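You operate a simulated robot arm through the tools that you are given. There is no shell and no other tool. Be economical: measure what you need, move in short steps, check, and stop when the job is done.

You are at the controls of a simulated two-armed robot. One attempt, no reset.

JOB
Take the lid off the pot on the top of the corner bench and lay it down there.

It is judged by the outcome, as a careful person would: the job done as asked, and still so three seconds after it is handed in. It fails if anything else is knocked over, pushed out of place, dropped, spilled or broken. Lids that push on must go on centred and level and be pressed home; caps that screw on are set level and turned clockwise until they are tight.

ROBOT AND FRAMES
Two 7-joint arms with two-finger parallel grippers on one trunk, on a base that drives. Base frame: it is fixed to the floor where the robot stands at the start and does not move with it; the origin is under the middle of the robot, x ahead of it, y to its left, z up; the surface under the hand at the start is at about z = 0.86. Readings come in m, degrees, newtons and seconds.
The left shoulder is at the start at [0.071, 0.156, 1.08], the right one opposite. Payload 3.91 kg a hand.
Tool frame (each hand has its own): the origin (TCP) lies between the finger pads and is the grasp point; the fingertips stand 0.03 m ahead of it; z points along the fingers, y is the line along which they close. The gripper opens to 0.11 m. The fingers are 0.02 m wide and 0.01 m thick; the gripper's body (0.048 by 0.112 m) begins 0.055 m behind the TCP.
Orientation is that of the tool frame in the base frame, as [roll, pitch, yaw] about the fixed x, y, z axes, in that order (R = Rz(yaw) Ry(pitch) Rx(roll)). With the fingers straight down and closing along the base's y, the tool's x points along the base's -x, its y along +y and its z along -z.

CONTROLS
- The arms move only by the tool step_arm. It takes "left_increments", "right_increments" or both (then of equal length, played together; a hand with none holds still); each is text: rows parted by semicolons, each of 7 numbers parted by spaces: the shift along the tool's x, y, z in m, then the turn, a rotation vector about the tool's x, y, z in rad, then the finger opening in m, from 0 to 0.11. In form: dx dy dz ax ay az jaw; .... A call has 1 to 8 rows; each row shifts and turns the commanded pose from where the row before left it, along the tool's axes as they then stand. Rows are played at 5 a second. More than 0.05 m and 8.6 degrees between two rows, or a gripper value outside its range, and nothing of the call is played. A pose out of reach is approached as far as the arm can. The call stops where the force on the tool passes 40 N (or 10 N more than at its start, if that is more) or the arm is blocked; 0.2 s more then pass. Each finger travels about 0.108 m/s and halts on what it meets, pressing with about 33 N; the grip force reading is that of the motor and also rises with nothing between the fingers. The clock runs only during rows and for 0.2 s after the last one: add rows that do not move to give the fingers time. It gives the time, the measured TCP pose, the force on the tool (base axes), the opening and the grip force at its end, in the units of the frame above (readings bear some noise), with the torque about the TCP (base axes, N m) and any sound that the robot's microphone picked up.
- Cameras (640 x 400 px; columns grow to the right, rows downward): "scene" is now at [0.1418, -0.0221, 1.3332]; the picture's right is [-0.23, -0.97, 0.00], its down [-0.31, 0.07, -0.95] and it looks along [0.92, -0.22, -0.32] (base axes); focal length 284 px, centre (320, 200). "left" rides on the left gripper at [0.072, -0.017, -0.103] in its tool frame; the picture's right is [0.23, 0.97, 0.00], its down [-0.76, 0.18, -0.62] and it looks along [-0.61, 0.14, 0.78] (tool axes); focal length 222 px, centre (320, 200). "right" rides on the right gripper at [0.072, 0.017, -0.103] in its tool frame; the picture's right is [-0.23, 0.97, 0.00], its down [-0.76, -0.18, -0.62] and it looks along [-0.61, -0.14, 0.78] (tool axes); focal length 222 px, centre (320, 200). There is no depth. A picture from a camera that has moved, and an enlarged one, comes with that camera's place and axes in the base frame and with its lens.
- camera(camera): a new picture of that camera. No time passes.
- lift_body(by): slides the trunk up (or, below 0, down) by that many m; the arms and the scene camera ride with it, the base frame stays. It gives what a move gives, with no picture.
- steer(legs): drives the robot by 1 to 6 legs, each [ahead, left, turn to the left] in m, m and degrees, along the robot's own axes; the way and the turn of a leg run together, so that a leg with both is an arc; at most 1.5 m and 180 degrees a leg. The arms and the cameras ride along, it lands a little off, and it stops where it bumps. It gives what a move gives.
- pan_tilt(pan, tilt): turns the head with the scene camera to pan (to the left, within 86 degrees either way) and tilt (down, from -29 to 69), counted from straight ahead of the robot. It gives what a move gives.
- zoom(camera, box): a new picture of the part [left, top, right, bottom] of that camera's present view, enlarged. No time passes.
- hand_in(): hands the job in; it is judged then, once.

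Work in short steps. Places have to be worked out from the pictures, the camera data and where the tool is seen: move nearer, look again, correct. Check each grasp and each placing, and mend what went wrong. You have 120 turns and 100 pictures in all, those below and enlarged ones among them. Open the grippers and draw the arms clear of the work before you hand the job in, unless the task says otherwise; then end with one line.

The tools are called after "Emit:" by a JSON object that holds its "fn" and its "kwargs". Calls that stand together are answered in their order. step_arm: Moves the arms, as the interface text tells. Its arguments: {"type":"object","properties":{"left_increments":{"type":"string"},"right_increments":{"type":"string"}},"required":[]} The other tools are called the same way: lift_body (by) slides the trunk up or down; steer (legs) drives the base; pan_tilt (pan, tilt) turns the head that bears the scene camera; camera (camera) takes a picture; zoom (camera, box) takes an enlarged picture of a part of a camera's view; hand_in () hands the job in.

At the start:

```text
clock: 0.0
left_eef_pos: [0.8197, 0.0833, 1.2091]
left_tcp_rot: [180.0, 0.0, 179.9]
left_ft_force: [-0.7, -0.5, 0.0]
left_moment: [0.0, 0.01, -0.02]
left_finger_gap: 0.1097
left_finger_force: 0.0
right_eef_pos: [0.6432, -0.5333, 1.1672]
right_tcp_rot: [-180.0, 0.0, -179.9]
right_ft_force: [0.1, -0.6, -0.2]
right_moment: [0.0, 0.04, 0.0]
right_finger_gap: 0.1102
right_finger_force: 0.0
trunk travel left (down, up): [-0.525, 0.415]
robot x, y, heading: [0.0002, -0.003, -0.0]
head pan, tilt: [-13.2, 18.6]
```

scene: 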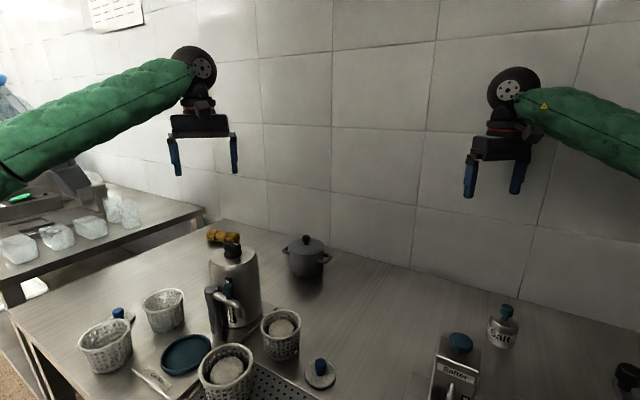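
right: 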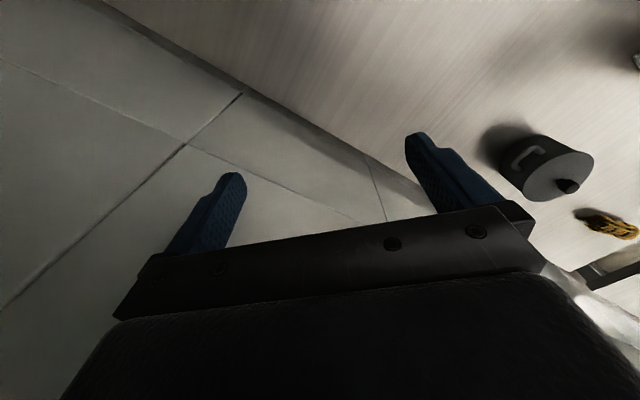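
left: 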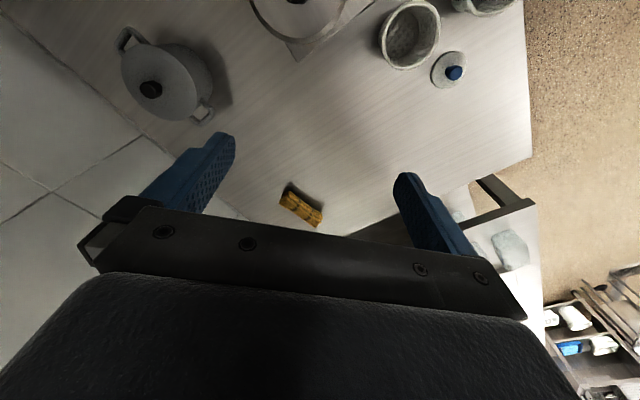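

The knob of the pot seems to lie near [0.875, -0.156, 0.96] from both views. I zoom in for detail.

Emit:
{"fn": "zoom", "kwargs": {"camera": "scene", "box": [200, 200, 400, 325]}}

Emit:
{"fn": "zoom", "kwargs": {"camera": "left", "box": [80, 0, 272, 120]}}

Emit:
{"fn": "zoom", "kwargs": {"camera": "right", "box": [448, 90, 640, 210]}}

```text
3.20 times, centred on (300, 262) of scene
camera zoom: at [0.1418, -0.0221, 1.3332], right [-0.23, -0.97, 0.0], down [-0.31, 0.07, -0.95], along [0.92, -0.22, -0.32], focal length 909 px, centre (384, 0)
```

zoom: 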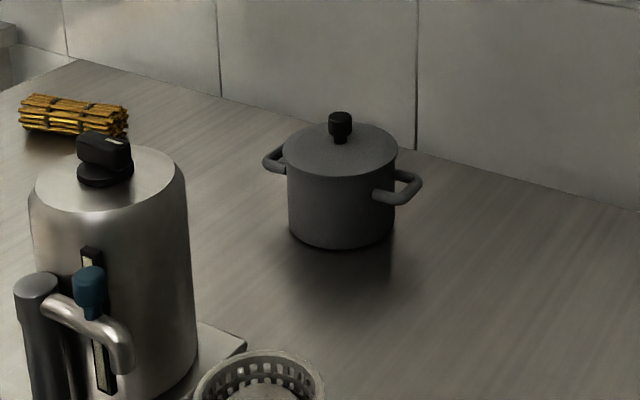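

```text
3.33 times, centred on (176, 60) of left
camera zoom: at [0.7482, 0.0673, 1.3119], right [-0.23, 0.97, 0.0], down [0.76, 0.18, 0.62], along [0.61, 0.14, -0.78], focal length 740 px, centre (800, 667)
```

zoom: 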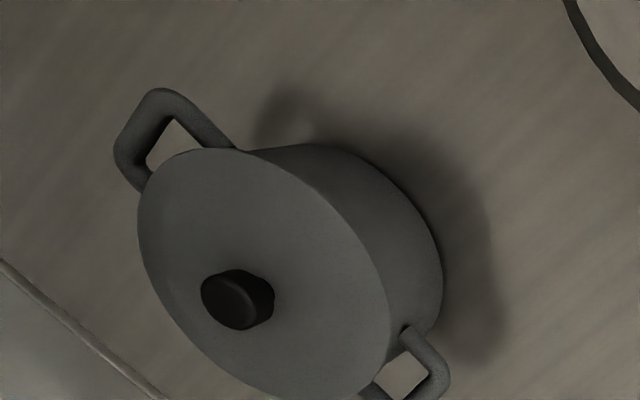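

```text
3.33 times, centred on (544, 150) of right
camera zoom: at [0.5694, -0.5156, 1.2704], right [0.23, 0.97, 0.0], down [0.76, -0.18, 0.62], along [0.61, -0.14, -0.78], focal length 740 px, centre (-427, 367)
```

zoom: 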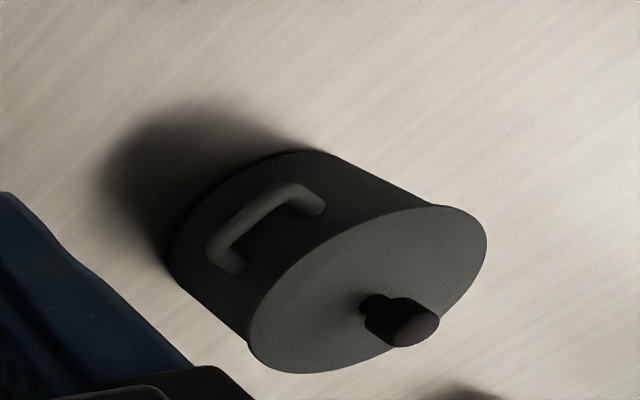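

The wall runs diagonally behind the bench. The right arm has a clear path to the pot, so I slide it along while moving the left hand a bit away, with jaws partly closed.

Emit:
{"fn": "step_arm", "kwargs": {"right_increments": "-0.0231 0.0378 0 0 0 0 0.09;-0.0231 0.0378 0 0 0 0 0.06;-0.0231 0.0378 0 0 0 0 0.06;-0.0231 0.0378 0 0 0 0 0.06;-0.0231 0.0378 0 0 0 0 0.06;-0.0231 0.0378 0 0 0 0 0.06;-0.0231 0.0378 0 0 0 0 0.06;0 0 0 0 0 0 0.06", "left_increments": "0 0.02 0 0 0 0 0.11;0 0.02 0 0 0 0 0.11;0 0.02 0 0 0 0 0.11;0 0.02 0 0 0 0 0.11;0 0.02 0 0 0 0 0.11;0 0.02 0 0 0 0 0.11;0 0.02 0 0 0 0 0.11;0 0 0 0 0 0 0.11"}}

Emit:
{"fn": "camera", "kwargs": {"camera": "right"}}

Emit:
{"fn": "camera", "kwargs": {"camera": "scene"}}

```text
clock: 1.8
left_eef_pos: [0.8204, 0.2234, 1.21]
left_tcp_rot: [179.8, 0.0, 179.9]
left_ft_force: [-0.6, 0.5, -0.1]
left_moment: [-0.02, 0.01, -0.04]
left_finger_gap: 0.1101
left_finger_force: 0.0
right_eef_pos: [0.804, -0.2688, 1.1679]
right_tcp_rot: [179.8, 0.1, 179.9]
right_ft_force: [0.2, -0.4, 0.9]
right_moment: [0.04, 0.02, 0.0]
right_finger_gap: 0.0602
right_finger_force: 0.1
trunk travel left (down, up): [-0.525, 0.415]
robot x, y, heading: [0.0016, 0.0003, 0.1]
head pan, tilt: [-13.2, 18.6]
```

```text
93 pictures are left
camera right: at [0.7311, -0.2528, 1.2693], right [0.23, 0.97, 0.0], down [0.76, -0.18, 0.62], along [0.61, -0.14, -0.78], focal length 222 px, centre (320, 200)
```

right: 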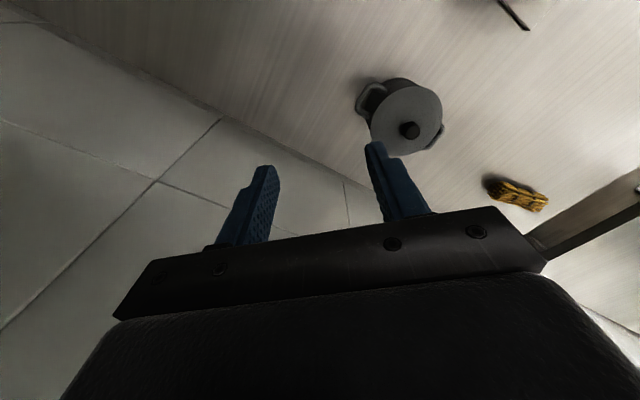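

```text
92 pictures are left
camera scene: at [0.1412, -0.0235, 1.3333], right [-0.23, -0.97, 0.0], down [-0.31, 0.07, -0.95], along [0.92, -0.22, -0.32], focal length 284 px, centre (320, 200)
```

scene: 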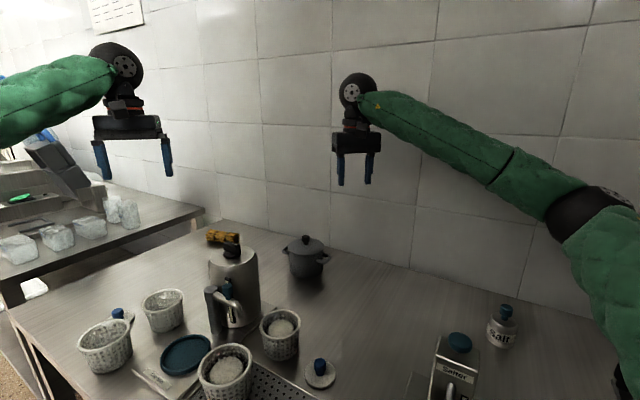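

The new view puts the knob at (0.876, -0.155) again. I move over it and down to z ≈ 1.04.

Emit:
{"fn": "step_arm", "kwargs": {"right_increments": "-0.0237 0.038 0 0 0 0 0.06;-0.0237 0.038 0 0 0 0 0.06;-0.0237 0.038 0 0 0 0 0.06;0 0 0.04 0 0 0 0.06;0 0 0.04 0 0 0 0.06;0 0 0.04 0 0 0 0.06;0 0 0 0 0 0 0.06"}}

Emit:
{"fn": "camera", "kwargs": {"camera": "right"}}

Emit:
{"fn": "zoom", "kwargs": {"camera": "scene", "box": [220, 175, 380, 275]}}

```text
clock: 3.4
left_eef_pos: [0.8199, 0.2261, 1.2092]
left_tcp_rot: [-180.0, 0.0, 180.0]
left_ft_force: [-1.2, 0.0, 0.1]
left_moment: [-0.01, -0.01, 0.02]
left_finger_gap: 0.1099
left_finger_force: 0.1
right_eef_pos: [0.8749, -0.1523, 1.0483]
right_tcp_rot: [-179.9, 0.0, 180.0]
right_ft_force: [-0.1, 0.0, -0.1]
right_moment: [0.02, -0.01, -0.01]
right_finger_gap: 0.0599
right_finger_force: 0.0
trunk travel left (down, up): [-0.525, 0.415]
robot x, y, heading: [-0.0001, -0.0006, 0.2]
head pan, tilt: [-13.2, 18.6]
```

```text
91 pictures are left
camera right: at [0.8014, -0.1366, 1.1507], right [0.23, 0.97, 0.0], down [0.76, -0.18, 0.62], along [0.61, -0.14, -0.78], focal length 222 px, centre (320, 200)
```

right: 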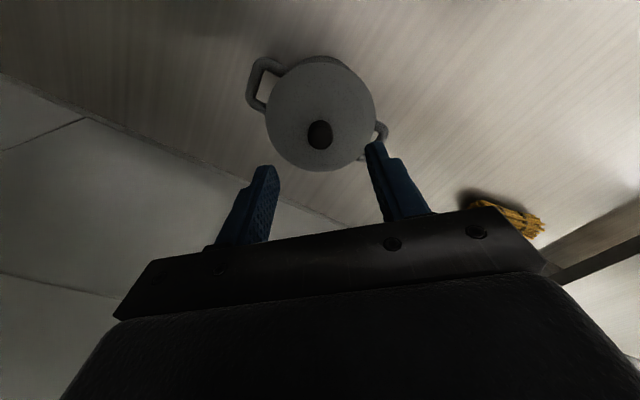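

```text
4.00 times, centred on (300, 225) of scene
camera zoom: at [0.1414, -0.0213, 1.3333], right [-0.23, -0.97, 0.0], down [-0.31, 0.07, -0.95], along [0.92, -0.22, -0.32], focal length 1136 px, centre (400, 100)
```

zoom: 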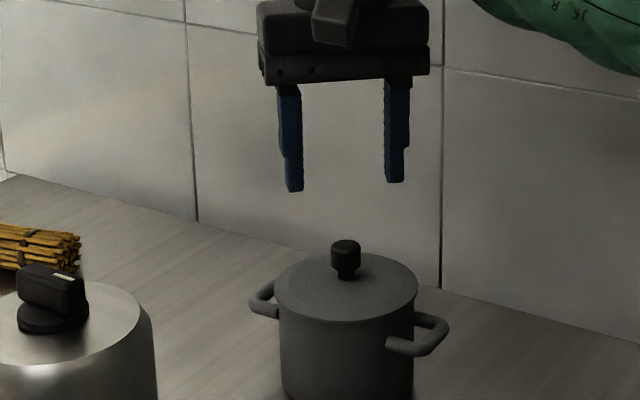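

The hand is centred above the knob. I descend about 0.068 m so the fingertips straddle the knob just above the lid.

Emit:
{"fn": "step_arm", "kwargs": {"right_increments": "0 0 0.025 0 0 0 0.06;0 0 0.025 0 0 0 0.06;0 0 0.015 0 0 0 0.06;0 0 0 0 0 0 0.06"}}

Emit:
{"fn": "camera", "kwargs": {"camera": "right"}}

Emit:
{"fn": "zoom", "kwargs": {"camera": "scene", "box": [240, 200, 368, 280]}}

```text
clock: 4.4
left_eef_pos: [0.822, 0.2257, 1.2096]
left_tcp_rot: [180.0, 0.0, 179.9]
left_ft_force: [0.2, 1.0, 0.3]
left_moment: [0.01, -0.01, 0.0]
left_finger_gap: 0.1099
left_finger_force: 0.0
right_eef_pos: [0.8749, -0.1541, 0.9827]
right_tcp_rot: [179.9, 0.0, 180.0]
right_ft_force: [0.3, -0.6, -0.6]
right_moment: [0.01, -0.01, 0.0]
right_finger_gap: 0.0599
right_finger_force: 0.1
trunk travel left (down, up): [-0.525, 0.415]
robot x, y, heading: [-0.0007, -0.0006, 0.2]
head pan, tilt: [-13.2, 18.6]
```

```text
89 pictures are left
camera right: at [0.8025, -0.1366, 1.085], right [0.23, 0.97, 0.0], down [0.76, -0.18, 0.62], along [0.61, -0.14, -0.78], focal length 222 px, centre (320, 200)
```

right: 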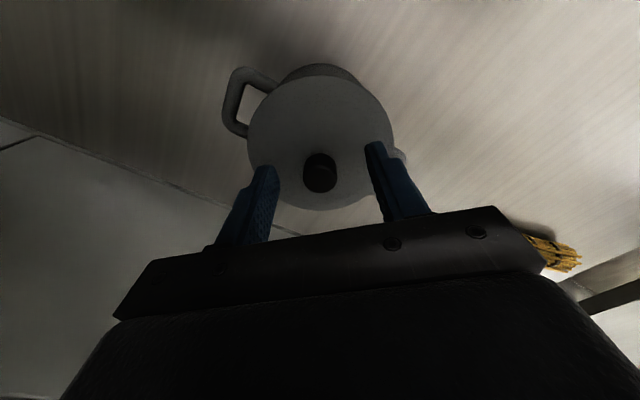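

```text
5.00 times, centred on (304, 240) of scene
camera zoom: at [0.1419, -0.0217, 1.3333], right [-0.23, -0.97, 0.0], down [-0.31, 0.07, -0.95], along [0.92, -0.22, -0.32], focal length 1420 px, centre (400, 0)
```

zoom: 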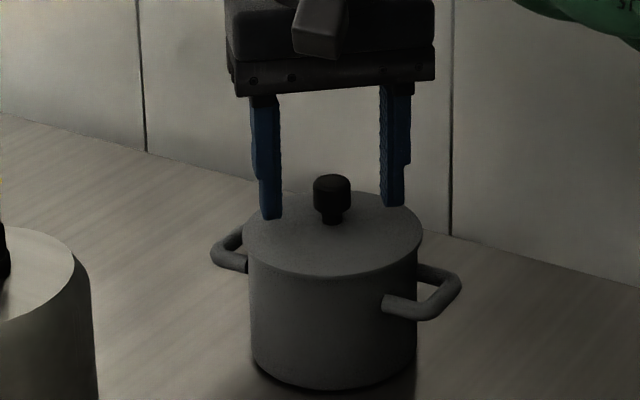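

The fingertips straddle the knob cap, just clear of the lid. Closing.

Emit:
{"fn": "step_arm", "kwargs": {"right_increments": "0 0 0 0 0 0 0.04;0 0 0 0 0 0 0.025;0 0 0 0 0 0 0.01;0 0 0 0 0 0 0.0;0 0 0 0 0 0 0.0"}}

Emit:
{"fn": "zoom", "kwargs": {"camera": "scene", "box": [240, 200, 368, 280]}}

```text
clock: 5.6
left_eef_pos: [0.8214, 0.2246, 1.209]
left_tcp_rot: [-180.0, 0.0, -180.0]
left_ft_force: [0.6, 0.8, -0.4]
left_moment: [-0.01, 0.0, -0.01]
left_finger_gap: 0.1097
left_finger_force: 0.0
right_eef_pos: [0.8753, -0.152, 0.9832]
right_tcp_rot: [-180.0, 0.0, 180.0]
right_ft_force: [-0.4, -0.1, -0.5]
right_moment: [0.04, 0.03, 0.03]
right_finger_gap: 0.0201
right_finger_force: 33.1
trunk travel left (down, up): [-0.525, 0.415]
robot x, y, heading: [-0.0016, -0.0003, 0.0]
head pan, tilt: [-13.2, 18.6]
```

```text
5.00 times, centred on (304, 240) of scene
camera zoom: at [0.1419, -0.0217, 1.3332], right [-0.23, -0.97, 0.0], down [-0.31, 0.07, -0.95], along [0.92, -0.22, -0.32], focal length 1420 px, centre (400, 0)
```

zoom: 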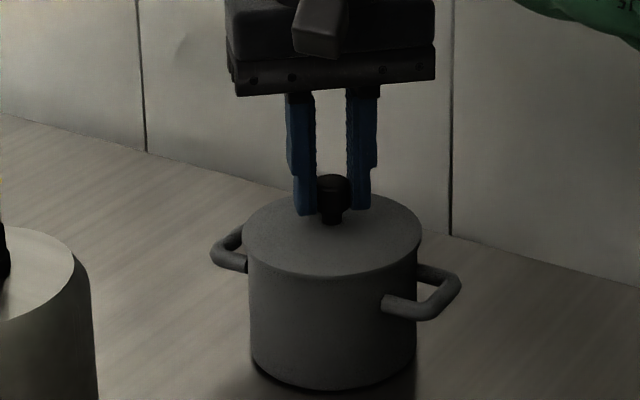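

The knob is gripped at 0.020 m opening with 33 N. I lift slowly, straight up.

Emit:
{"fn": "step_arm", "kwargs": {"right_increments": "0 0 -0.005 0 0 0 0;0 0 -0.008 0 0 0 0;0 0 -0.012 0 0 0 0;0 0 -0.015 0 0 0 0;0 0 0 0 0 0 0"}}

Emit:
{"fn": "zoom", "kwargs": {"camera": "scene", "box": [240, 180, 400, 280]}}

```text
clock: 6.8
left_eef_pos: [0.8215, 0.2246, 1.2084]
left_tcp_rot: [180.0, -0.1, 179.9]
left_ft_force: [0.2, -0.4, 0.3]
left_moment: [0.01, 0.02, 0.05]
left_finger_gap: 0.1102
left_finger_force: 0.0
right_eef_pos: [0.8754, -0.1533, 1.0223]
right_tcp_rot: [-180.0, -0.2, -180.0]
right_ft_force: [-0.1, 0.5, -1.2]
right_moment: [-0.03, 0.01, 0.0]
right_finger_gap: 0.0198
right_finger_force: 32.8
trunk travel left (down, up): [-0.525, 0.415]
robot x, y, heading: [-0.0005, -0.0034, 0.0]
head pan, tilt: [-13.2, 18.6]
```

```text
4.00 times, centred on (320, 230) of scene
camera zoom: at [0.1423, -0.0219, 1.3332], right [-0.23, -0.97, 0.0], down [-0.31, 0.07, -0.95], along [0.92, -0.22, -0.32], focal length 1136 px, centre (320, 80)
```

zoom: 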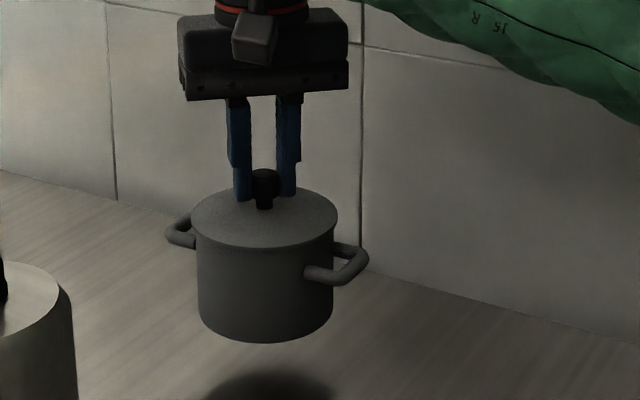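

The whole pot came up with the lid: the lid sits tightly. I set it back down exactly where it was, gently.

Emit:
{"fn": "step_arm", "kwargs": {"right_increments": "0 0 0.015 0 0 0 0;0 0 0.012 0 0 0 0;0 0 0.007 0 0 0 0;0 0 0.003 0 0 0 0;0 0 0.002 0 0 0 0;0 0 0 0 0 0 0"}}

Emit:
{"fn": "zoom", "kwargs": {"camera": "scene", "box": [240, 200, 368, 280]}}

Emit:
{"fn": "camera", "kwargs": {"camera": "right"}}

Emit:
{"fn": "camera", "kwargs": {"camera": "left"}}

```text
clock: 8.2
left_eef_pos: [0.8223, 0.2249, 1.2085]
left_tcp_rot: [-179.9, 0.1, 179.9]
left_ft_force: [0.4, -0.8, 0.2]
left_moment: [-0.01, 0.02, 0.02]
left_finger_gap: 0.11
left_finger_force: 0.0
right_eef_pos: [0.8745, -0.1535, 0.9832]
right_tcp_rot: [-180.0, 0.1, 180.0]
right_ft_force: [-0.5, -0.2, -1.4]
right_moment: [0.02, 0.03, -0.02]
right_finger_gap: 0.0198
right_finger_force: 33.0
trunk travel left (down, up): [-0.525, 0.415]
robot x, y, heading: [0.0012, -0.0001, 0.3]
head pan, tilt: [-13.2, 18.6]
```

```text
5.00 times, centred on (304, 240) of scene
camera zoom: at [0.142, -0.0217, 1.3332], right [-0.23, -0.97, 0.0], down [-0.31, 0.07, -0.95], along [0.92, -0.22, -0.32], focal length 1420 px, centre (400, 0)
```

zoom: 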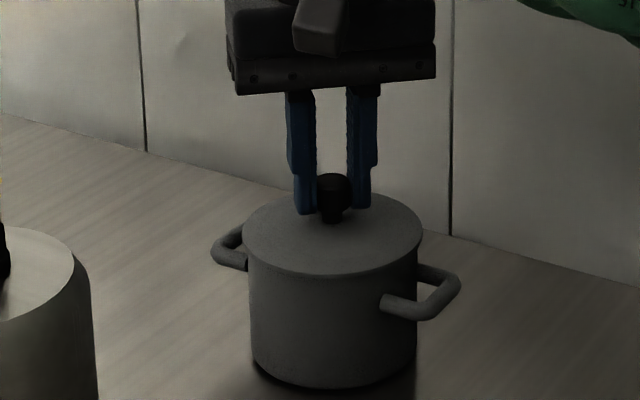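

```text
84 pictures are left
camera right: at [0.8019, -0.1368, 1.0862], right [0.23, 0.97, 0.0], down [0.76, -0.18, 0.62], along [0.61, -0.14, -0.78], focal length 222 px, centre (320, 200)
```

right: 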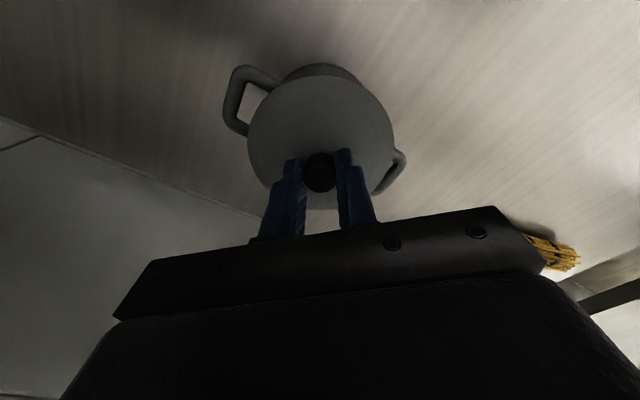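

```text
83 pictures are left
camera left: at [0.7489, 0.208, 1.3115], right [-0.23, 0.97, 0.0], down [0.76, 0.18, 0.62], along [0.61, 0.14, -0.78], focal length 222 px, centre (320, 200)
```

left: 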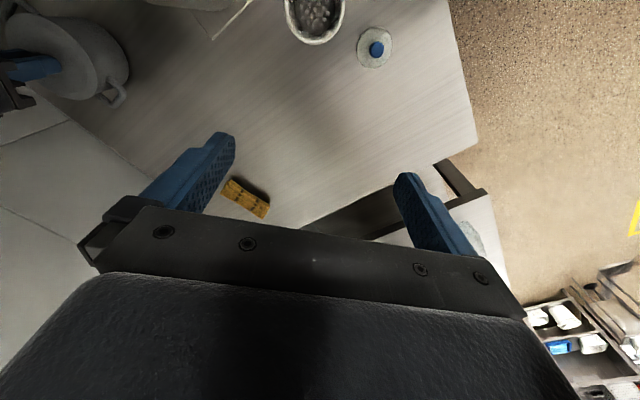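

The pot is back in place. I'll need both hands: the right hand to hold the near-right handle, the left to pull the lid. I release the knob and withdraw the right hand back along its way.

Emit:
{"fn": "step_arm", "kwargs": {"right_increments": "0 0 0 0 0 0 0.03;0 0 0 0 0 0 0.06;0 0 -0.03 0 0 0 0.06;0 0 -0.04 0 0 0 0.06;0 0 -0.04 0 0 0 0.06;0.023 -0.038 -0.01 0 0 0 0.08;0.023 -0.038 0 0 0 0 0.08;0.023 -0.038 0 0 0 0 0.08"}}

Emit:
{"fn": "step_arm", "kwargs": {"right_increments": "0.023 -0.038 0 0 0 0 0.08;0.023 -0.038 0 0 0 0 0.08;0 0 0 0 0 0 0.08"}}

Emit:
{"fn": "lift_body", "kwargs": {"by": 0.12}}

Emit:
{"fn": "camera", "kwargs": {"camera": "right"}}

Emit:
{"fn": "zoom", "kwargs": {"camera": "right", "box": [340, 60, 532, 180]}}

Emit:
{"fn": "camera", "kwargs": {"camera": "scene"}}

```text
clock: 10.0
left_eef_pos: [0.8208, 0.2237, 1.2096]
left_tcp_rot: [179.9, 0.0, -179.9]
left_ft_force: [-1.0, 0.1, 0.9]
left_moment: [0.03, 0.02, 0.03]
left_finger_gap: 0.11
left_finger_force: 0.1
right_eef_pos: [0.805, -0.267, 1.1044]
right_tcp_rot: [180.0, 0.0, -179.9]
right_ft_force: [-0.3, 0.0, 0.0]
right_moment: [0.02, -0.01, -0.03]
right_finger_gap: 0.0799
right_finger_force: 0.0
trunk travel left (down, up): [-0.525, 0.415]
robot x, y, heading: [-0.0035, -0.0037, -0.1]
head pan, tilt: [-13.2, 18.6]
```

```text
clock: 10.8
left_eef_pos: [0.8216, 0.2266, 1.2071]
left_tcp_rot: [179.9, -0.1, -179.9]
left_ft_force: [-0.2, -0.3, 0.2]
left_moment: [-0.03, 0.0, -0.01]
left_finger_gap: 0.1101
left_finger_force: 0.1
right_eef_pos: [0.7595, -0.3406, 1.1042]
right_tcp_rot: [180.0, 0.0, 180.0]
right_ft_force: [0.4, -0.2, -0.1]
right_moment: [0.0, 0.02, 0.01]
right_finger_gap: 0.08
right_finger_force: 0.0
trunk travel left (down, up): [-0.525, 0.415]
robot x, y, heading: [0.0027, -0.0019, -0.1]
head pan, tilt: [-13.2, 18.6]
```

```text
clock: 12.3
left_eef_pos: [0.8204, 0.2253, 1.3282]
left_tcp_rot: [179.9, -0.1, 180.0]
left_ft_force: [-0.4, 0.1, -0.8]
left_moment: [0.0, 0.01, 0.01]
left_finger_gap: 0.1101
left_finger_force: 0.1
right_eef_pos: [0.7597, -0.3415, 1.225]
right_tcp_rot: [180.0, -0.1, 179.9]
right_ft_force: [0.9, -0.5, 0.0]
right_moment: [0.02, 0.02, 0.02]
right_finger_gap: 0.0799
right_finger_force: 0.0
trunk travel left (down, up): [-0.645, 0.295]
robot x, y, heading: [-0.005, 0.0002, -0.0]
head pan, tilt: [-13.2, 18.6]
```

```text
82 pictures are left
camera right: at [0.687, -0.3257, 1.327], right [0.23, 0.97, 0.0], down [0.76, -0.18, 0.62], along [0.61, -0.14, -0.78], focal length 222 px, centre (320, 200)
```

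right: 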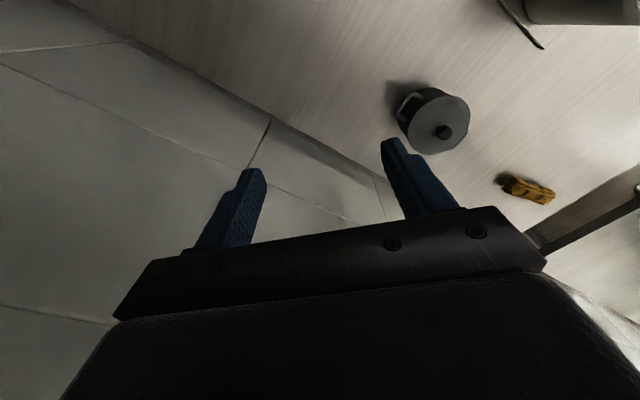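

```text
3.33 times, centred on (436, 120) of right
camera zoom: at [0.687, -0.3257, 1.327], right [0.23, 0.97, 0.0], down [0.76, -0.18, 0.62], along [0.61, -0.14, -0.78], focal length 740 px, centre (-67, 467)
```

zoom: 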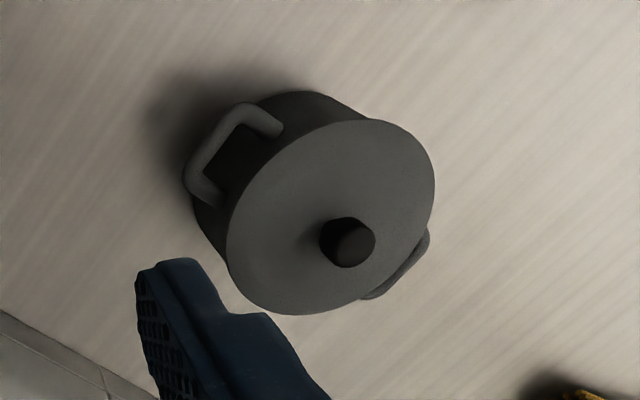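

```text
80 pictures are left
camera scene: at [0.1422, -0.0219, 1.4531], right [-0.23, -0.97, 0.0], down [-0.31, 0.07, -0.95], along [0.92, -0.22, -0.32], focal length 284 px, centre (320, 200)
```

scene: 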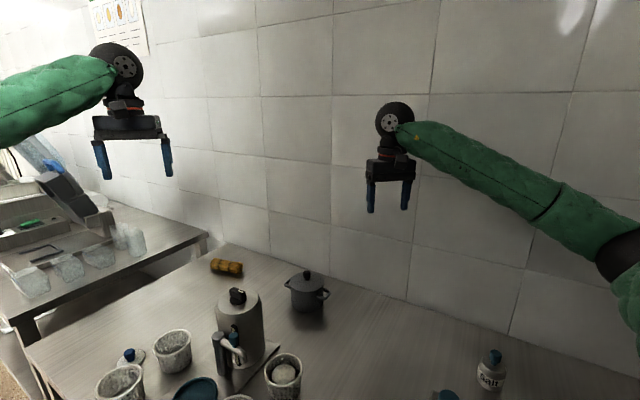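

The handle axis lies about 47° in plan (parallel to the wall), the near handle around r = 0.06 m, z ≈ 0.91. I yaw the right hand by 47° and then tilt it 40° so that it points at that handle.

Emit:
{"fn": "step_arm", "kwargs": {"right_increments": "0 0 0 0 0 -0.138 0.08;0 0 0 0 0 -0.138 0.08;0 0 0 0 0 -0.138 0.08;0 0 0 0 0 -0.138 0.08;0 0 0 0 0 -0.138 0.08;0 0 0 0 0 -0.138 0.08;0 0 0 0 0 0 0.08"}}

Emit:
{"fn": "step_arm", "kwargs": {"right_increments": "0 0 0 0 -0.1396 0 0.08;0 0 0 0 -0.1396 0 0.08;0 0 0 0 -0.1396 0 0.08;0 0 0 0 -0.1396 0 0.08;0 0 0 0 -0.1396 0 0.08;0 0 0 0 0 0 0.08"}}

Emit:
{"fn": "camera", "kwargs": {"camera": "right"}}

Emit:
{"fn": "camera", "kwargs": {"camera": "scene"}}

```text
clock: 13.9
left_eef_pos: [0.8211, 0.2242, 1.3286]
left_tcp_rot: [-180.0, 0.0, -179.9]
left_ft_force: [-0.3, -0.6, -0.2]
left_moment: [0.01, 0.0, 0.03]
left_finger_gap: 0.11
left_finger_force: 0.1
right_eef_pos: [0.7284, -0.3072, 1.2236]
right_tcp_rot: [180.0, 0.1, -133.7]
right_ft_force: [0.9, -0.1, 0.3]
right_moment: [0.02, 0.04, -0.01]
right_finger_gap: 0.0801
right_finger_force: 0.1
right hand out of reach, approached as far as the arm can: row 6
trunk travel left (down, up): [-0.645, 0.295]
robot x, y, heading: [-0.0032, 0.0005, 0.1]
head pan, tilt: [-13.2, 18.6]
```

```text
clock: 15.3
left_eef_pos: [0.8223, 0.2258, 1.3294]
left_tcp_rot: [180.0, -0.1, -180.0]
left_ft_force: [-1.0, 0.3, 0.2]
left_moment: [-0.02, -0.04, 0.0]
left_finger_gap: 0.1101
left_finger_force: 0.0
right_eef_pos: [0.708, -0.3195, 1.2156]
right_tcp_rot: [178.5, 16.5, -135.1]
right_ft_force: [0.4, 0.4, 1.1]
right_moment: [-0.02, 0.01, -0.01]
right_finger_gap: 0.0801
right_finger_force: 0.0
right hand out of reach, approached as far as the arm can: row 1, 2, 3, 4, 5
trunk travel left (down, up): [-0.645, 0.295]
robot x, y, heading: [0.0004, -0.0028, -0.0]
head pan, tilt: [-13.2, 18.6]
```

```text
79 pictures are left
camera right: at [0.6275, -0.3791, 1.2923], right [-0.54, 0.84, 0.09], down [0.53, 0.25, 0.81], along [0.66, 0.48, -0.58], focal length 222 px, centre (320, 200)
```

right: 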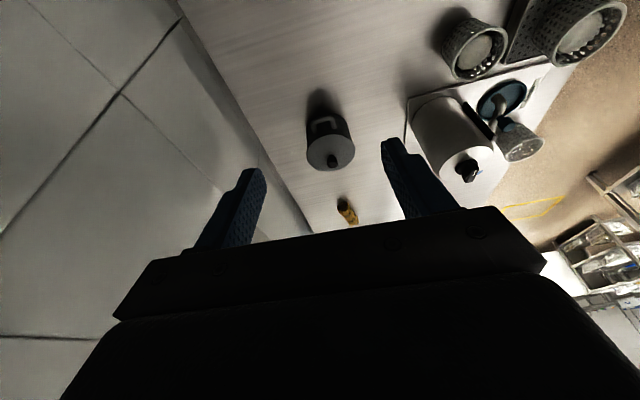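

```text
78 pictures are left
camera scene: at [0.1419, -0.0218, 1.4532], right [-0.23, -0.97, 0.0], down [-0.31, 0.07, -0.95], along [0.92, -0.22, -0.32], focal length 284 px, centre (320, 200)
```

scene: 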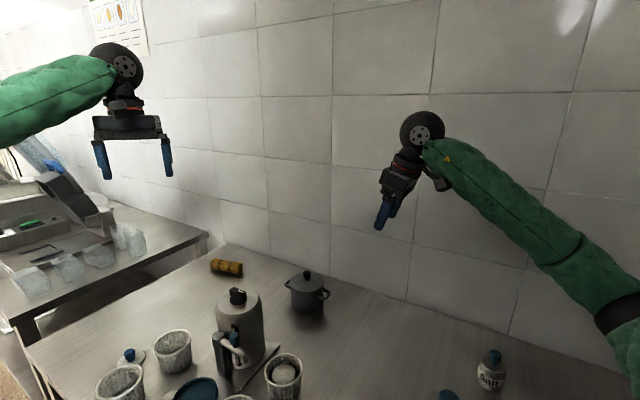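

The arm can't reach that tilt up here. I test whether lower and further out, at the standoff beside the handle, it is more reachable.

Emit:
{"fn": "step_arm", "kwargs": {"right_increments": "-0.0069 -0.0013 0.0459 0 0 0 0.08;-0.0069 -0.0013 0.0459 0 0 0 0.08;-0.0069 -0.0013 0.0459 0 0 0 0.08;0 0 0 0 0 0 0.08"}}

```text
clock: 16.3
left_eef_pos: [0.8218, 0.2246, 1.3284]
left_tcp_rot: [180.0, 0.0, 179.9]
left_ft_force: [0.7, -0.8, -0.1]
left_moment: [0.0, 0.01, 0.03]
left_finger_gap: 0.1099
left_finger_force: 0.2
right_eef_pos: [0.7136, -0.3133, 1.1926]
right_tcp_rot: [178.4, 16.4, -135.2]
right_ft_force: [0.2, -0.2, 0.3]
right_moment: [0.05, -0.01, 0.02]
right_finger_gap: 0.08
right_finger_force: 0.0
right hand out of reach, approached as far as the arm can: row 1, 2, 3
trunk travel left (down, up): [-0.645, 0.295]
robot x, y, heading: [0.0006, -0.0011, 0.2]
head pan, tilt: [-13.2, 18.6]
```

A wrist limit blocks it. I undo the tilt and look down at the floor and bench edge to see whether the base can turn for a better approach.

Emit:
{"fn": "step_arm", "kwargs": {"right_increments": "0 0 0 0 0.14 0 0.08;0 0 0 0 0.14 0 0.08;0 0 0 0 0 0 0.08"}}

Emit:
{"fn": "pan_tilt", "kwargs": {"pan": -20, "tilt": 60}}

Emit:
{"fn": "camera", "kwargs": {"camera": "scene"}}

Emit:
{"fn": "pan_tilt", "kwargs": {"pan": 50, "tilt": 50}}

Emit:
{"fn": "camera", "kwargs": {"camera": "scene"}}

Emit:
{"fn": "pan_tilt", "kwargs": {"pan": -70, "tilt": 40}}

Emit:
{"fn": "camera", "kwargs": {"camera": "scene"}}

```text
clock: 17.1
left_eef_pos: [0.821, 0.2243, 1.329]
left_tcp_rot: [-180.0, 0.0, 180.0]
left_ft_force: [-1.0, 0.4, 0.2]
left_moment: [0.01, 0.05, -0.01]
left_finger_gap: 0.1102
left_finger_force: 0.2
right_eef_pos: [0.7143, -0.3123, 1.1933]
right_tcp_rot: [178.7, 0.4, -134.7]
right_ft_force: [0.2, -0.9, -0.1]
right_moment: [0.04, 0.0, 0.03]
right_finger_gap: 0.0798
right_finger_force: 0.0
trunk travel left (down, up): [-0.645, 0.295]
robot x, y, heading: [0.0022, -0.0013, -0.0]
head pan, tilt: [-13.2, 18.6]
```

```text
clock: 18.2
left_eef_pos: [0.8209, 0.2249, 1.3286]
left_tcp_rot: [180.0, -0.1, 180.0]
left_ft_force: [-0.5, 0.4, -0.9]
left_moment: [0.0, 0.03, 0.0]
left_finger_gap: 0.1101
left_finger_force: 0.2
right_eef_pos: [0.7159, -0.3118, 1.1921]
right_tcp_rot: [178.7, 0.4, -134.8]
right_ft_force: [-0.6, -0.3, -0.5]
right_moment: [-0.01, 0.02, -0.01]
right_finger_gap: 0.08
right_finger_force: 0.1
trunk travel left (down, up): [-0.645, 0.295]
robot x, y, heading: [0.0001, 0.0002, 0.1]
head pan, tilt: [-20.0, 60.0]
```

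```text
77 pictures are left
camera scene: at [0.1139, -0.0234, 1.3929], right [-0.34, -0.94, 0.0], down [-0.81, 0.3, -0.5], along [0.47, -0.17, -0.87], focal length 284 px, centre (320, 200)
```

scene: 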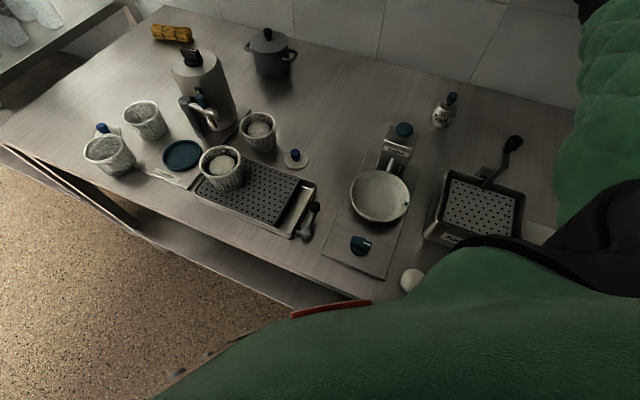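

```text
clock: 19.6
left_eef_pos: [0.8212, 0.2248, 1.3282]
left_tcp_rot: [179.9, 0.1, -179.9]
left_ft_force: [-0.5, -0.1, 0.5]
left_moment: [-0.01, 0.0, 0.02]
left_finger_gap: 0.11
left_finger_force: 0.3
right_eef_pos: [0.7153, -0.3127, 1.1924]
right_tcp_rot: [178.6, 0.4, -134.7]
right_ft_force: [-0.7, -0.2, -0.2]
right_moment: [0.03, -0.01, 0.02]
right_finger_gap: 0.0799
right_finger_force: 0.1
trunk travel left (down, up): [-0.645, 0.295]
robot x, y, heading: [-0.0008, 0.0006, 0.0]
head pan, tilt: [50.0, 50.0]
```

```text
76 pictures are left
camera scene: at [0.1006, 0.0584, 1.4055], right [0.77, -0.64, 0.0], down [-0.49, -0.59, -0.64], along [0.41, 0.49, -0.77], focal length 284 px, centre (320, 200)
```

scene: 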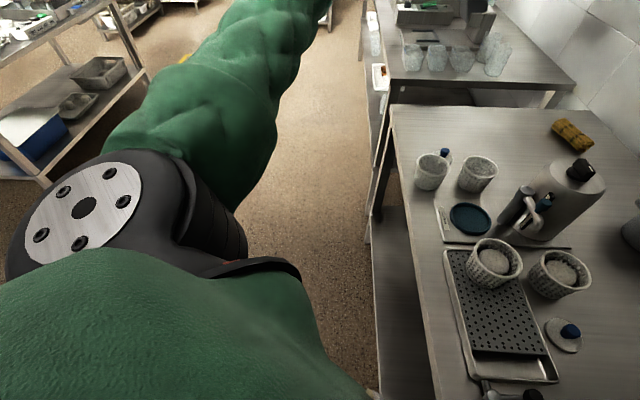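

```text
clock: 21.6
left_eef_pos: [0.8214, 0.2253, 1.3292]
left_tcp_rot: [179.9, 0.0, 180.0]
left_ft_force: [0.9, -0.9, 0.5]
left_moment: [-0.02, -0.01, 0.04]
left_finger_gap: 0.1099
left_finger_force: 0.1
right_eef_pos: [0.715, -0.3117, 1.1936]
right_tcp_rot: [178.6, 0.5, -134.7]
right_ft_force: [-0.5, 1.2, 0.5]
right_moment: [0.04, -0.03, 0.01]
right_finger_gap: 0.08
right_finger_force: 0.0
trunk travel left (down, up): [-0.645, 0.295]
robot x, y, heading: [0.0008, 0.003, -0.3]
head pan, tilt: [-70.0, 40.0]
```

```text
75 pictures are left
camera scene: at [0.0802, -0.0804, 1.4197], right [-0.94, -0.34, 0.0], down [-0.22, 0.6, -0.77], along [0.26, -0.72, -0.64], focal length 284 px, centre (320, 200)
```

scene: 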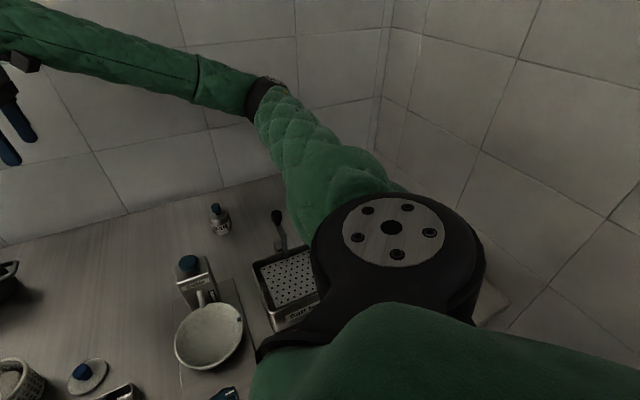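

The bench edge runs parallel to the wall, so re-siting the base brings no gain. New plan: right hand nearly vertical, yawed 45°, gripping the near handle across its width; left hand leaning toward its own side to pull the knob. I bring the right hand above the handle.

Emit:
{"fn": "step_arm", "kwargs": {"right_increments": "-0.0322 -0.0008 0.0266 0 0 0 0.08;-0.0322 -0.0008 0.0266 0 0 0 0.08;-0.0322 -0.0008 0.0266 0 0 0 0.08;-0.0322 -0.0008 0.0266 0 0 0 0.08;-0.0322 -0.0008 0.0266 0 0 0 0.08;0 0 0 0 0 0 0.08"}}

Emit:
{"fn": "pan_tilt", "kwargs": {"pan": -12, "tilt": 28}}

Emit:
{"fn": "camera", "kwargs": {"camera": "right"}}

Emit:
{"fn": "camera", "kwargs": {"camera": "scene"}}

```text
clock: 23.0
left_eef_pos: [0.8215, 0.2251, 1.3295]
left_tcp_rot: [-180.0, 0.0, 180.0]
left_ft_force: [0.0, -0.2, 1.6]
left_moment: [0.03, -0.01, -0.04]
left_finger_gap: 0.1098
left_finger_force: 0.0
right_eef_pos: [0.829, -0.1973, 1.06]
right_tcp_rot: [178.7, 0.3, -134.8]
right_ft_force: [0.3, 0.5, 0.0]
right_moment: [0.0, 0.01, 0.0]
right_finger_gap: 0.0801
right_finger_force: 0.1
trunk travel left (down, up): [-0.645, 0.295]
robot x, y, heading: [0.0003, 0.0001, -0.0]
head pan, tilt: [-70.0, 40.0]
```

```text
clock: 24.3
left_eef_pos: [0.8214, 0.2236, 1.3288]
left_tcp_rot: [-180.0, 0.0, -179.9]
left_ft_force: [-0.4, 0.3, 0.4]
left_moment: [0.0, 0.0, -0.01]
left_finger_gap: 0.1097
left_finger_force: 0.0
right_eef_pos: [0.829, -0.1972, 1.0606]
right_tcp_rot: [178.7, 0.4, -134.8]
right_ft_force: [-0.2, -0.5, -0.6]
right_moment: [-0.01, -0.02, 0.03]
right_finger_gap: 0.08
right_finger_force: 0.1
trunk travel left (down, up): [-0.645, 0.295]
robot x, y, heading: [0.0003, 0.0044, 0.0]
head pan, tilt: [-12.0, 28.0]
```

```text
74 pictures are left
camera right: at [0.7669, -0.2391, 1.1629], right [-0.53, 0.85, 0.03], down [0.67, 0.4, 0.62], along [0.52, 0.35, -0.78], focal length 222 px, centre (320, 200)
```

right: 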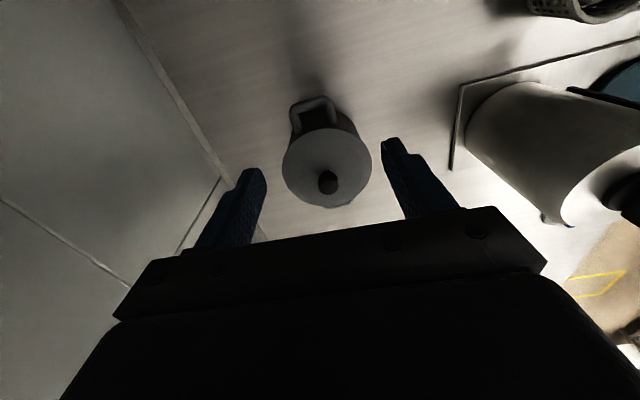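

```text
73 pictures are left
camera scene: at [0.1403, -0.0195, 1.4381], right [-0.21, -0.98, 0.0], down [-0.46, 0.1, -0.88], along [0.86, -0.18, -0.47], focal length 284 px, centre (320, 200)
```

scene: 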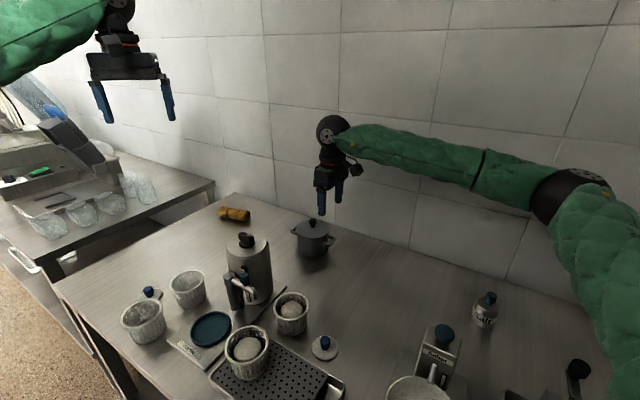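

Reached cleanly. I zoom on the handle to refine its place and axis.

Emit:
{"fn": "zoom", "kwargs": {"camera": "right", "box": [256, 80, 400, 170]}}

```text
4.44 times, centred on (328, 125) of right
camera zoom: at [0.7669, -0.2391, 1.1629], right [-0.53, 0.85, 0.03], down [0.67, 0.4, 0.62], along [0.52, 0.35, -0.78], focal length 987 px, centre (284, 533)
```

zoom: 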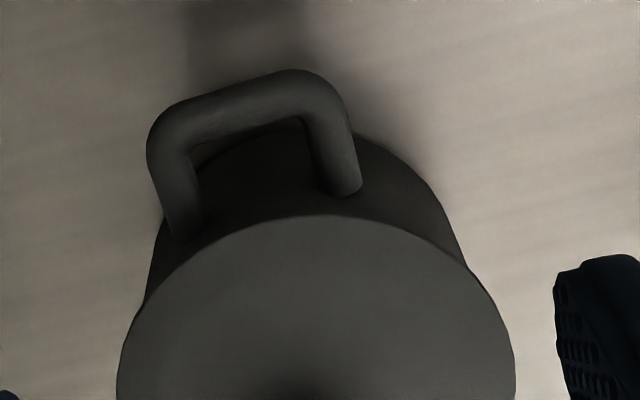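

The handle axis is ≈45.6°, matching the hand's yaw; I need about 5 mm shift along -y. I apply a 16° tilt here and check.

Emit:
{"fn": "step_arm", "kwargs": {"right_increments": "0.002 -0.005 0 0.02 -0.14 0 0.075;0 0 0 0 -0.14 0 0.075;0 0 0 0 0 0 0.075"}}

```text
clock: 25.1
left_eef_pos: [0.8218, 0.2254, 1.3292]
left_tcp_rot: [-179.9, -0.1, 179.9]
left_ft_force: [-0.1, 0.0, -0.6]
left_moment: [-0.02, 0.01, 0.0]
left_finger_gap: 0.11
left_finger_force: 0.0
right_eef_pos: [0.8329, -0.2013, 1.0614]
right_tcp_rot: [179.7, 16.5, -134.9]
right_ft_force: [0.0, 0.6, -0.5]
right_moment: [-0.02, 0.03, 0.01]
right_finger_gap: 0.0748
right_finger_force: 0.1
trunk travel left (down, up): [-0.645, 0.295]
robot x, y, heading: [-0.001, -0.0012, 0.0]
head pan, tilt: [-12.0, 28.0]
```

The tilt is reached here without trouble; I try a further 12° for more clearance to the left hand.

Emit:
{"fn": "step_arm", "kwargs": {"right_increments": "0 0 0 0 -0.1 0 0.075;0 0 0 0 -0.1 0 0.075;0 0 0 0 0 0 0.075"}}

```text
clock: 25.9
left_eef_pos: [0.821, 0.225, 1.3292]
left_tcp_rot: [-180.0, 0.0, 179.9]
left_ft_force: [-0.4, 1.1, 0.9]
left_moment: [-0.01, -0.02, 0.01]
left_finger_gap: 0.1101
left_finger_force: 0.1
right_eef_pos: [0.8315, -0.2012, 1.0605]
right_tcp_rot: [179.6, 27.9, -134.9]
right_ft_force: [0.9, -0.2, 0.0]
right_moment: [-0.04, 0.0, 0.01]
right_finger_gap: 0.0748
right_finger_force: 0.0
trunk travel left (down, up): [-0.645, 0.295]
robot x, y, heading: [-0.0014, -0.0019, 0.1]
head pan, tilt: [-12.0, 28.0]
```

28° reached. I move to a standoff 6 cm back along the finger axis from the handle grip.

Emit:
{"fn": "step_arm", "kwargs": {"right_increments": "0.0348 0 0.0263 0 0 0 0.075;0.0348 0 0.0263 0 0 0 0.075;0 0 0 0 0 0 0.075"}}

Emit:
{"fn": "camera", "kwargs": {"camera": "right"}}

Emit:
{"fn": "zoom", "kwargs": {"camera": "scene", "box": [240, 170, 400, 270]}}

```text
clock: 26.7
left_eef_pos: [0.8223, 0.2257, 1.3281]
left_tcp_rot: [179.9, -0.1, 180.0]
left_ft_force: [0.1, -0.7, -0.2]
left_moment: [-0.03, 0.03, 0.02]
left_finger_gap: 0.11
left_finger_force: 0.0
right_eef_pos: [0.8053, -0.2269, 0.9815]
right_tcp_rot: [179.7, 28.0, -134.8]
right_ft_force: [0.3, -0.1, 0.2]
right_moment: [0.0, -0.01, 0.0]
right_finger_gap: 0.075
right_finger_force: 0.2
trunk travel left (down, up): [-0.645, 0.295]
robot x, y, heading: [0.003, 0.0007, -0.1]
head pan, tilt: [-12.0, 28.0]
```

```text
71 pictures are left
camera right: at [0.714, -0.296, 1.0381], right [-0.55, 0.83, 0.11], down [0.4, 0.14, 0.91], along [0.73, 0.54, -0.41], focal length 222 px, centre (320, 200)
```

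right: 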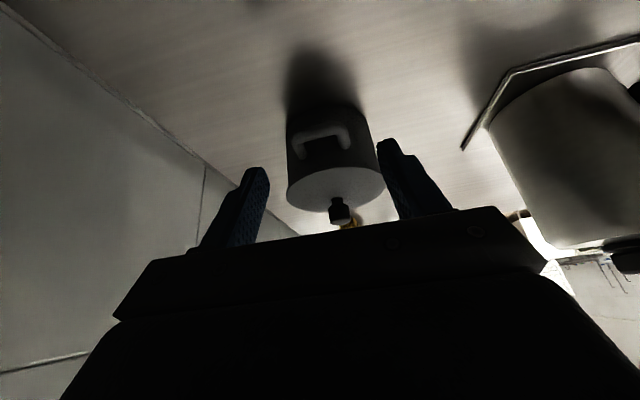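

```text
4.00 times, centred on (320, 220) of scene
camera zoom: at [0.1406, -0.019, 1.4381], right [-0.21, -0.98, 0.0], down [-0.46, 0.1, -0.88], along [0.86, -0.18, -0.47], focal length 1136 px, centre (320, 120)
```

zoom: 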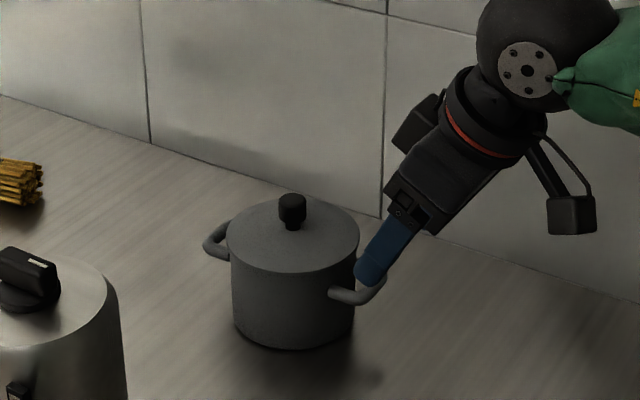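

The handle lies centred between the fingers. I advance 6 cm along the finger axis in small steps.

Emit:
{"fn": "step_arm", "kwargs": {"right_increments": "0 0 0.02 0 0 0 0.075;0 0 0.02 0 0 0 0.075;0 0 0.012 0 0 0 0.075;0 0 0.007 0 0 0 0.075;0 0 0 0 0 0 0.075"}}

Emit:
{"fn": "zoom", "kwargs": {"camera": "right", "box": [192, 80, 448, 240]}}

Emit:
{"fn": "zoom", "kwargs": {"camera": "scene", "box": [260, 190, 388, 270]}}

```text
clock: 27.9
left_eef_pos: [0.8204, 0.225, 1.3293]
left_tcp_rot: [-180.0, 0.2, -179.9]
left_ft_force: [-0.2, 0.5, 0.2]
left_moment: [0.0, 0.0, -0.02]
left_finger_gap: 0.1102
left_finger_force: 0.1
right_eef_pos: [0.8253, -0.2087, 0.9282]
right_tcp_rot: [179.8, 27.9, -134.8]
right_ft_force: [-0.6, 0.6, -0.7]
right_moment: [-0.03, -0.02, 0.0]
right_finger_gap: 0.0751
right_finger_force: 0.0
trunk travel left (down, up): [-0.645, 0.295]
robot x, y, heading: [-0.0006, 0.0027, 0.3]
head pan, tilt: [-12.0, 28.0]
```

```text
2.50 times, centred on (320, 160) of right
camera zoom: at [0.7331, -0.2766, 0.986], right [-0.55, 0.83, 0.11], down [0.4, 0.14, 0.91], along [0.73, 0.54, -0.41], focal length 555 px, centre (320, 300)
```

zoom: 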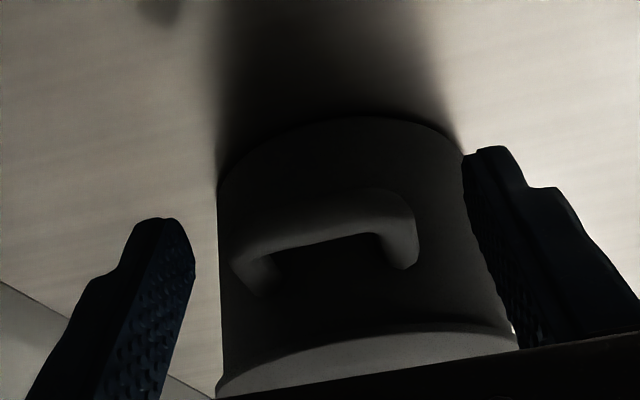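

```text
5.00 times, centred on (324, 230) of scene
camera zoom: at [0.1401, -0.0197, 1.4382], right [-0.21, -0.98, 0.0], down [-0.46, 0.1, -0.88], along [0.86, -0.18, -0.47], focal length 1420 px, centre (300, 50)
```

zoom: 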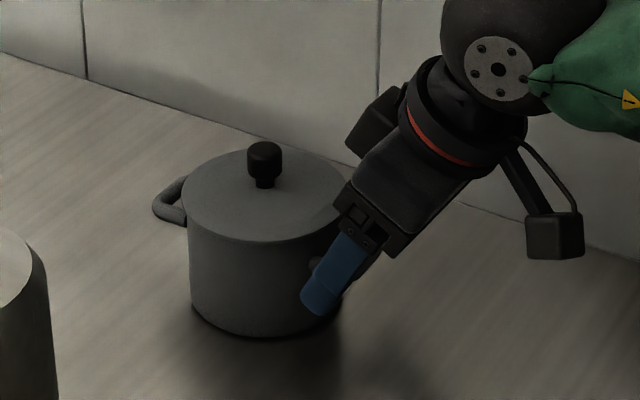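

The handle is centred between the fingers. Closing gently.

Emit:
{"fn": "step_arm", "kwargs": {"right_increments": "0 0 0 0 0 0 0.065;0 0 0 0 0 0 0.055;0 0 0 0 0 0 0.045;0 0 0 0 0 0 0.035;0 0 0 0 0 0 0.03"}}

Emit:
{"fn": "zoom", "kwargs": {"camera": "right", "box": [192, 80, 448, 240]}}

Emit:
{"fn": "zoom", "kwargs": {"camera": "scene", "box": [260, 190, 388, 270]}}

```text
clock: 29.1
left_eef_pos: [0.8218, 0.2242, 1.3304]
left_tcp_rot: [180.0, 0.0, -180.0]
left_ft_force: [-0.6, 0.1, 0.4]
left_moment: [0.01, 0.0, -0.02]
left_finger_gap: 0.1099
left_finger_force: 0.1
right_eef_pos: [0.8253, -0.2083, 0.9296]
right_tcp_rot: [179.7, 27.9, -134.9]
right_ft_force: [-0.7, 0.2, 0.3]
right_moment: [-0.02, -0.04, 0.03]
right_finger_gap: 0.0501
right_finger_force: 32.9
trunk travel left (down, up): [-0.645, 0.295]
robot x, y, heading: [-0.0017, -0.0037, 0.1]
head pan, tilt: [-12.0, 28.0]
```

```text
2.50 times, centred on (320, 160) of right
camera zoom: at [0.7333, -0.2766, 0.986], right [-0.55, 0.83, 0.11], down [0.4, 0.14, 0.91], along [0.73, 0.54, -0.41], focal length 555 px, centre (320, 300)
```

zoom: 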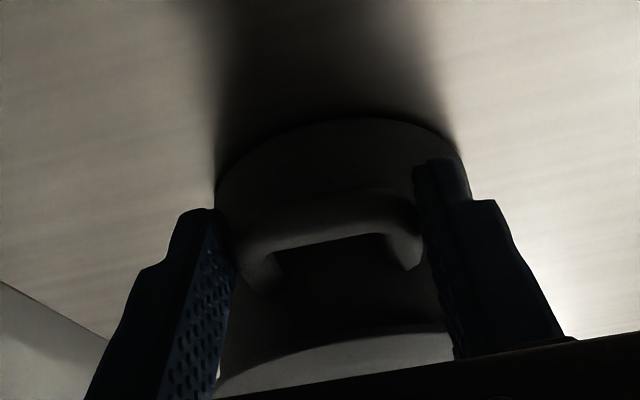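

```text
5.00 times, centred on (324, 230) of scene
camera zoom: at [0.1403, -0.0195, 1.4381], right [-0.21, -0.98, 0.0], down [-0.46, 0.1, -0.88], along [0.86, -0.18, -0.47], focal length 1420 px, centre (300, 50)
```

zoom: 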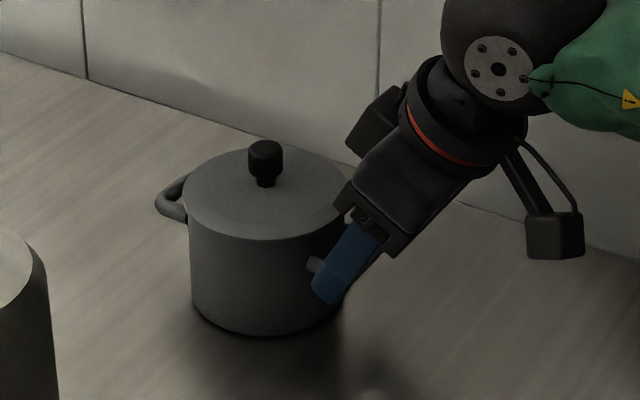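

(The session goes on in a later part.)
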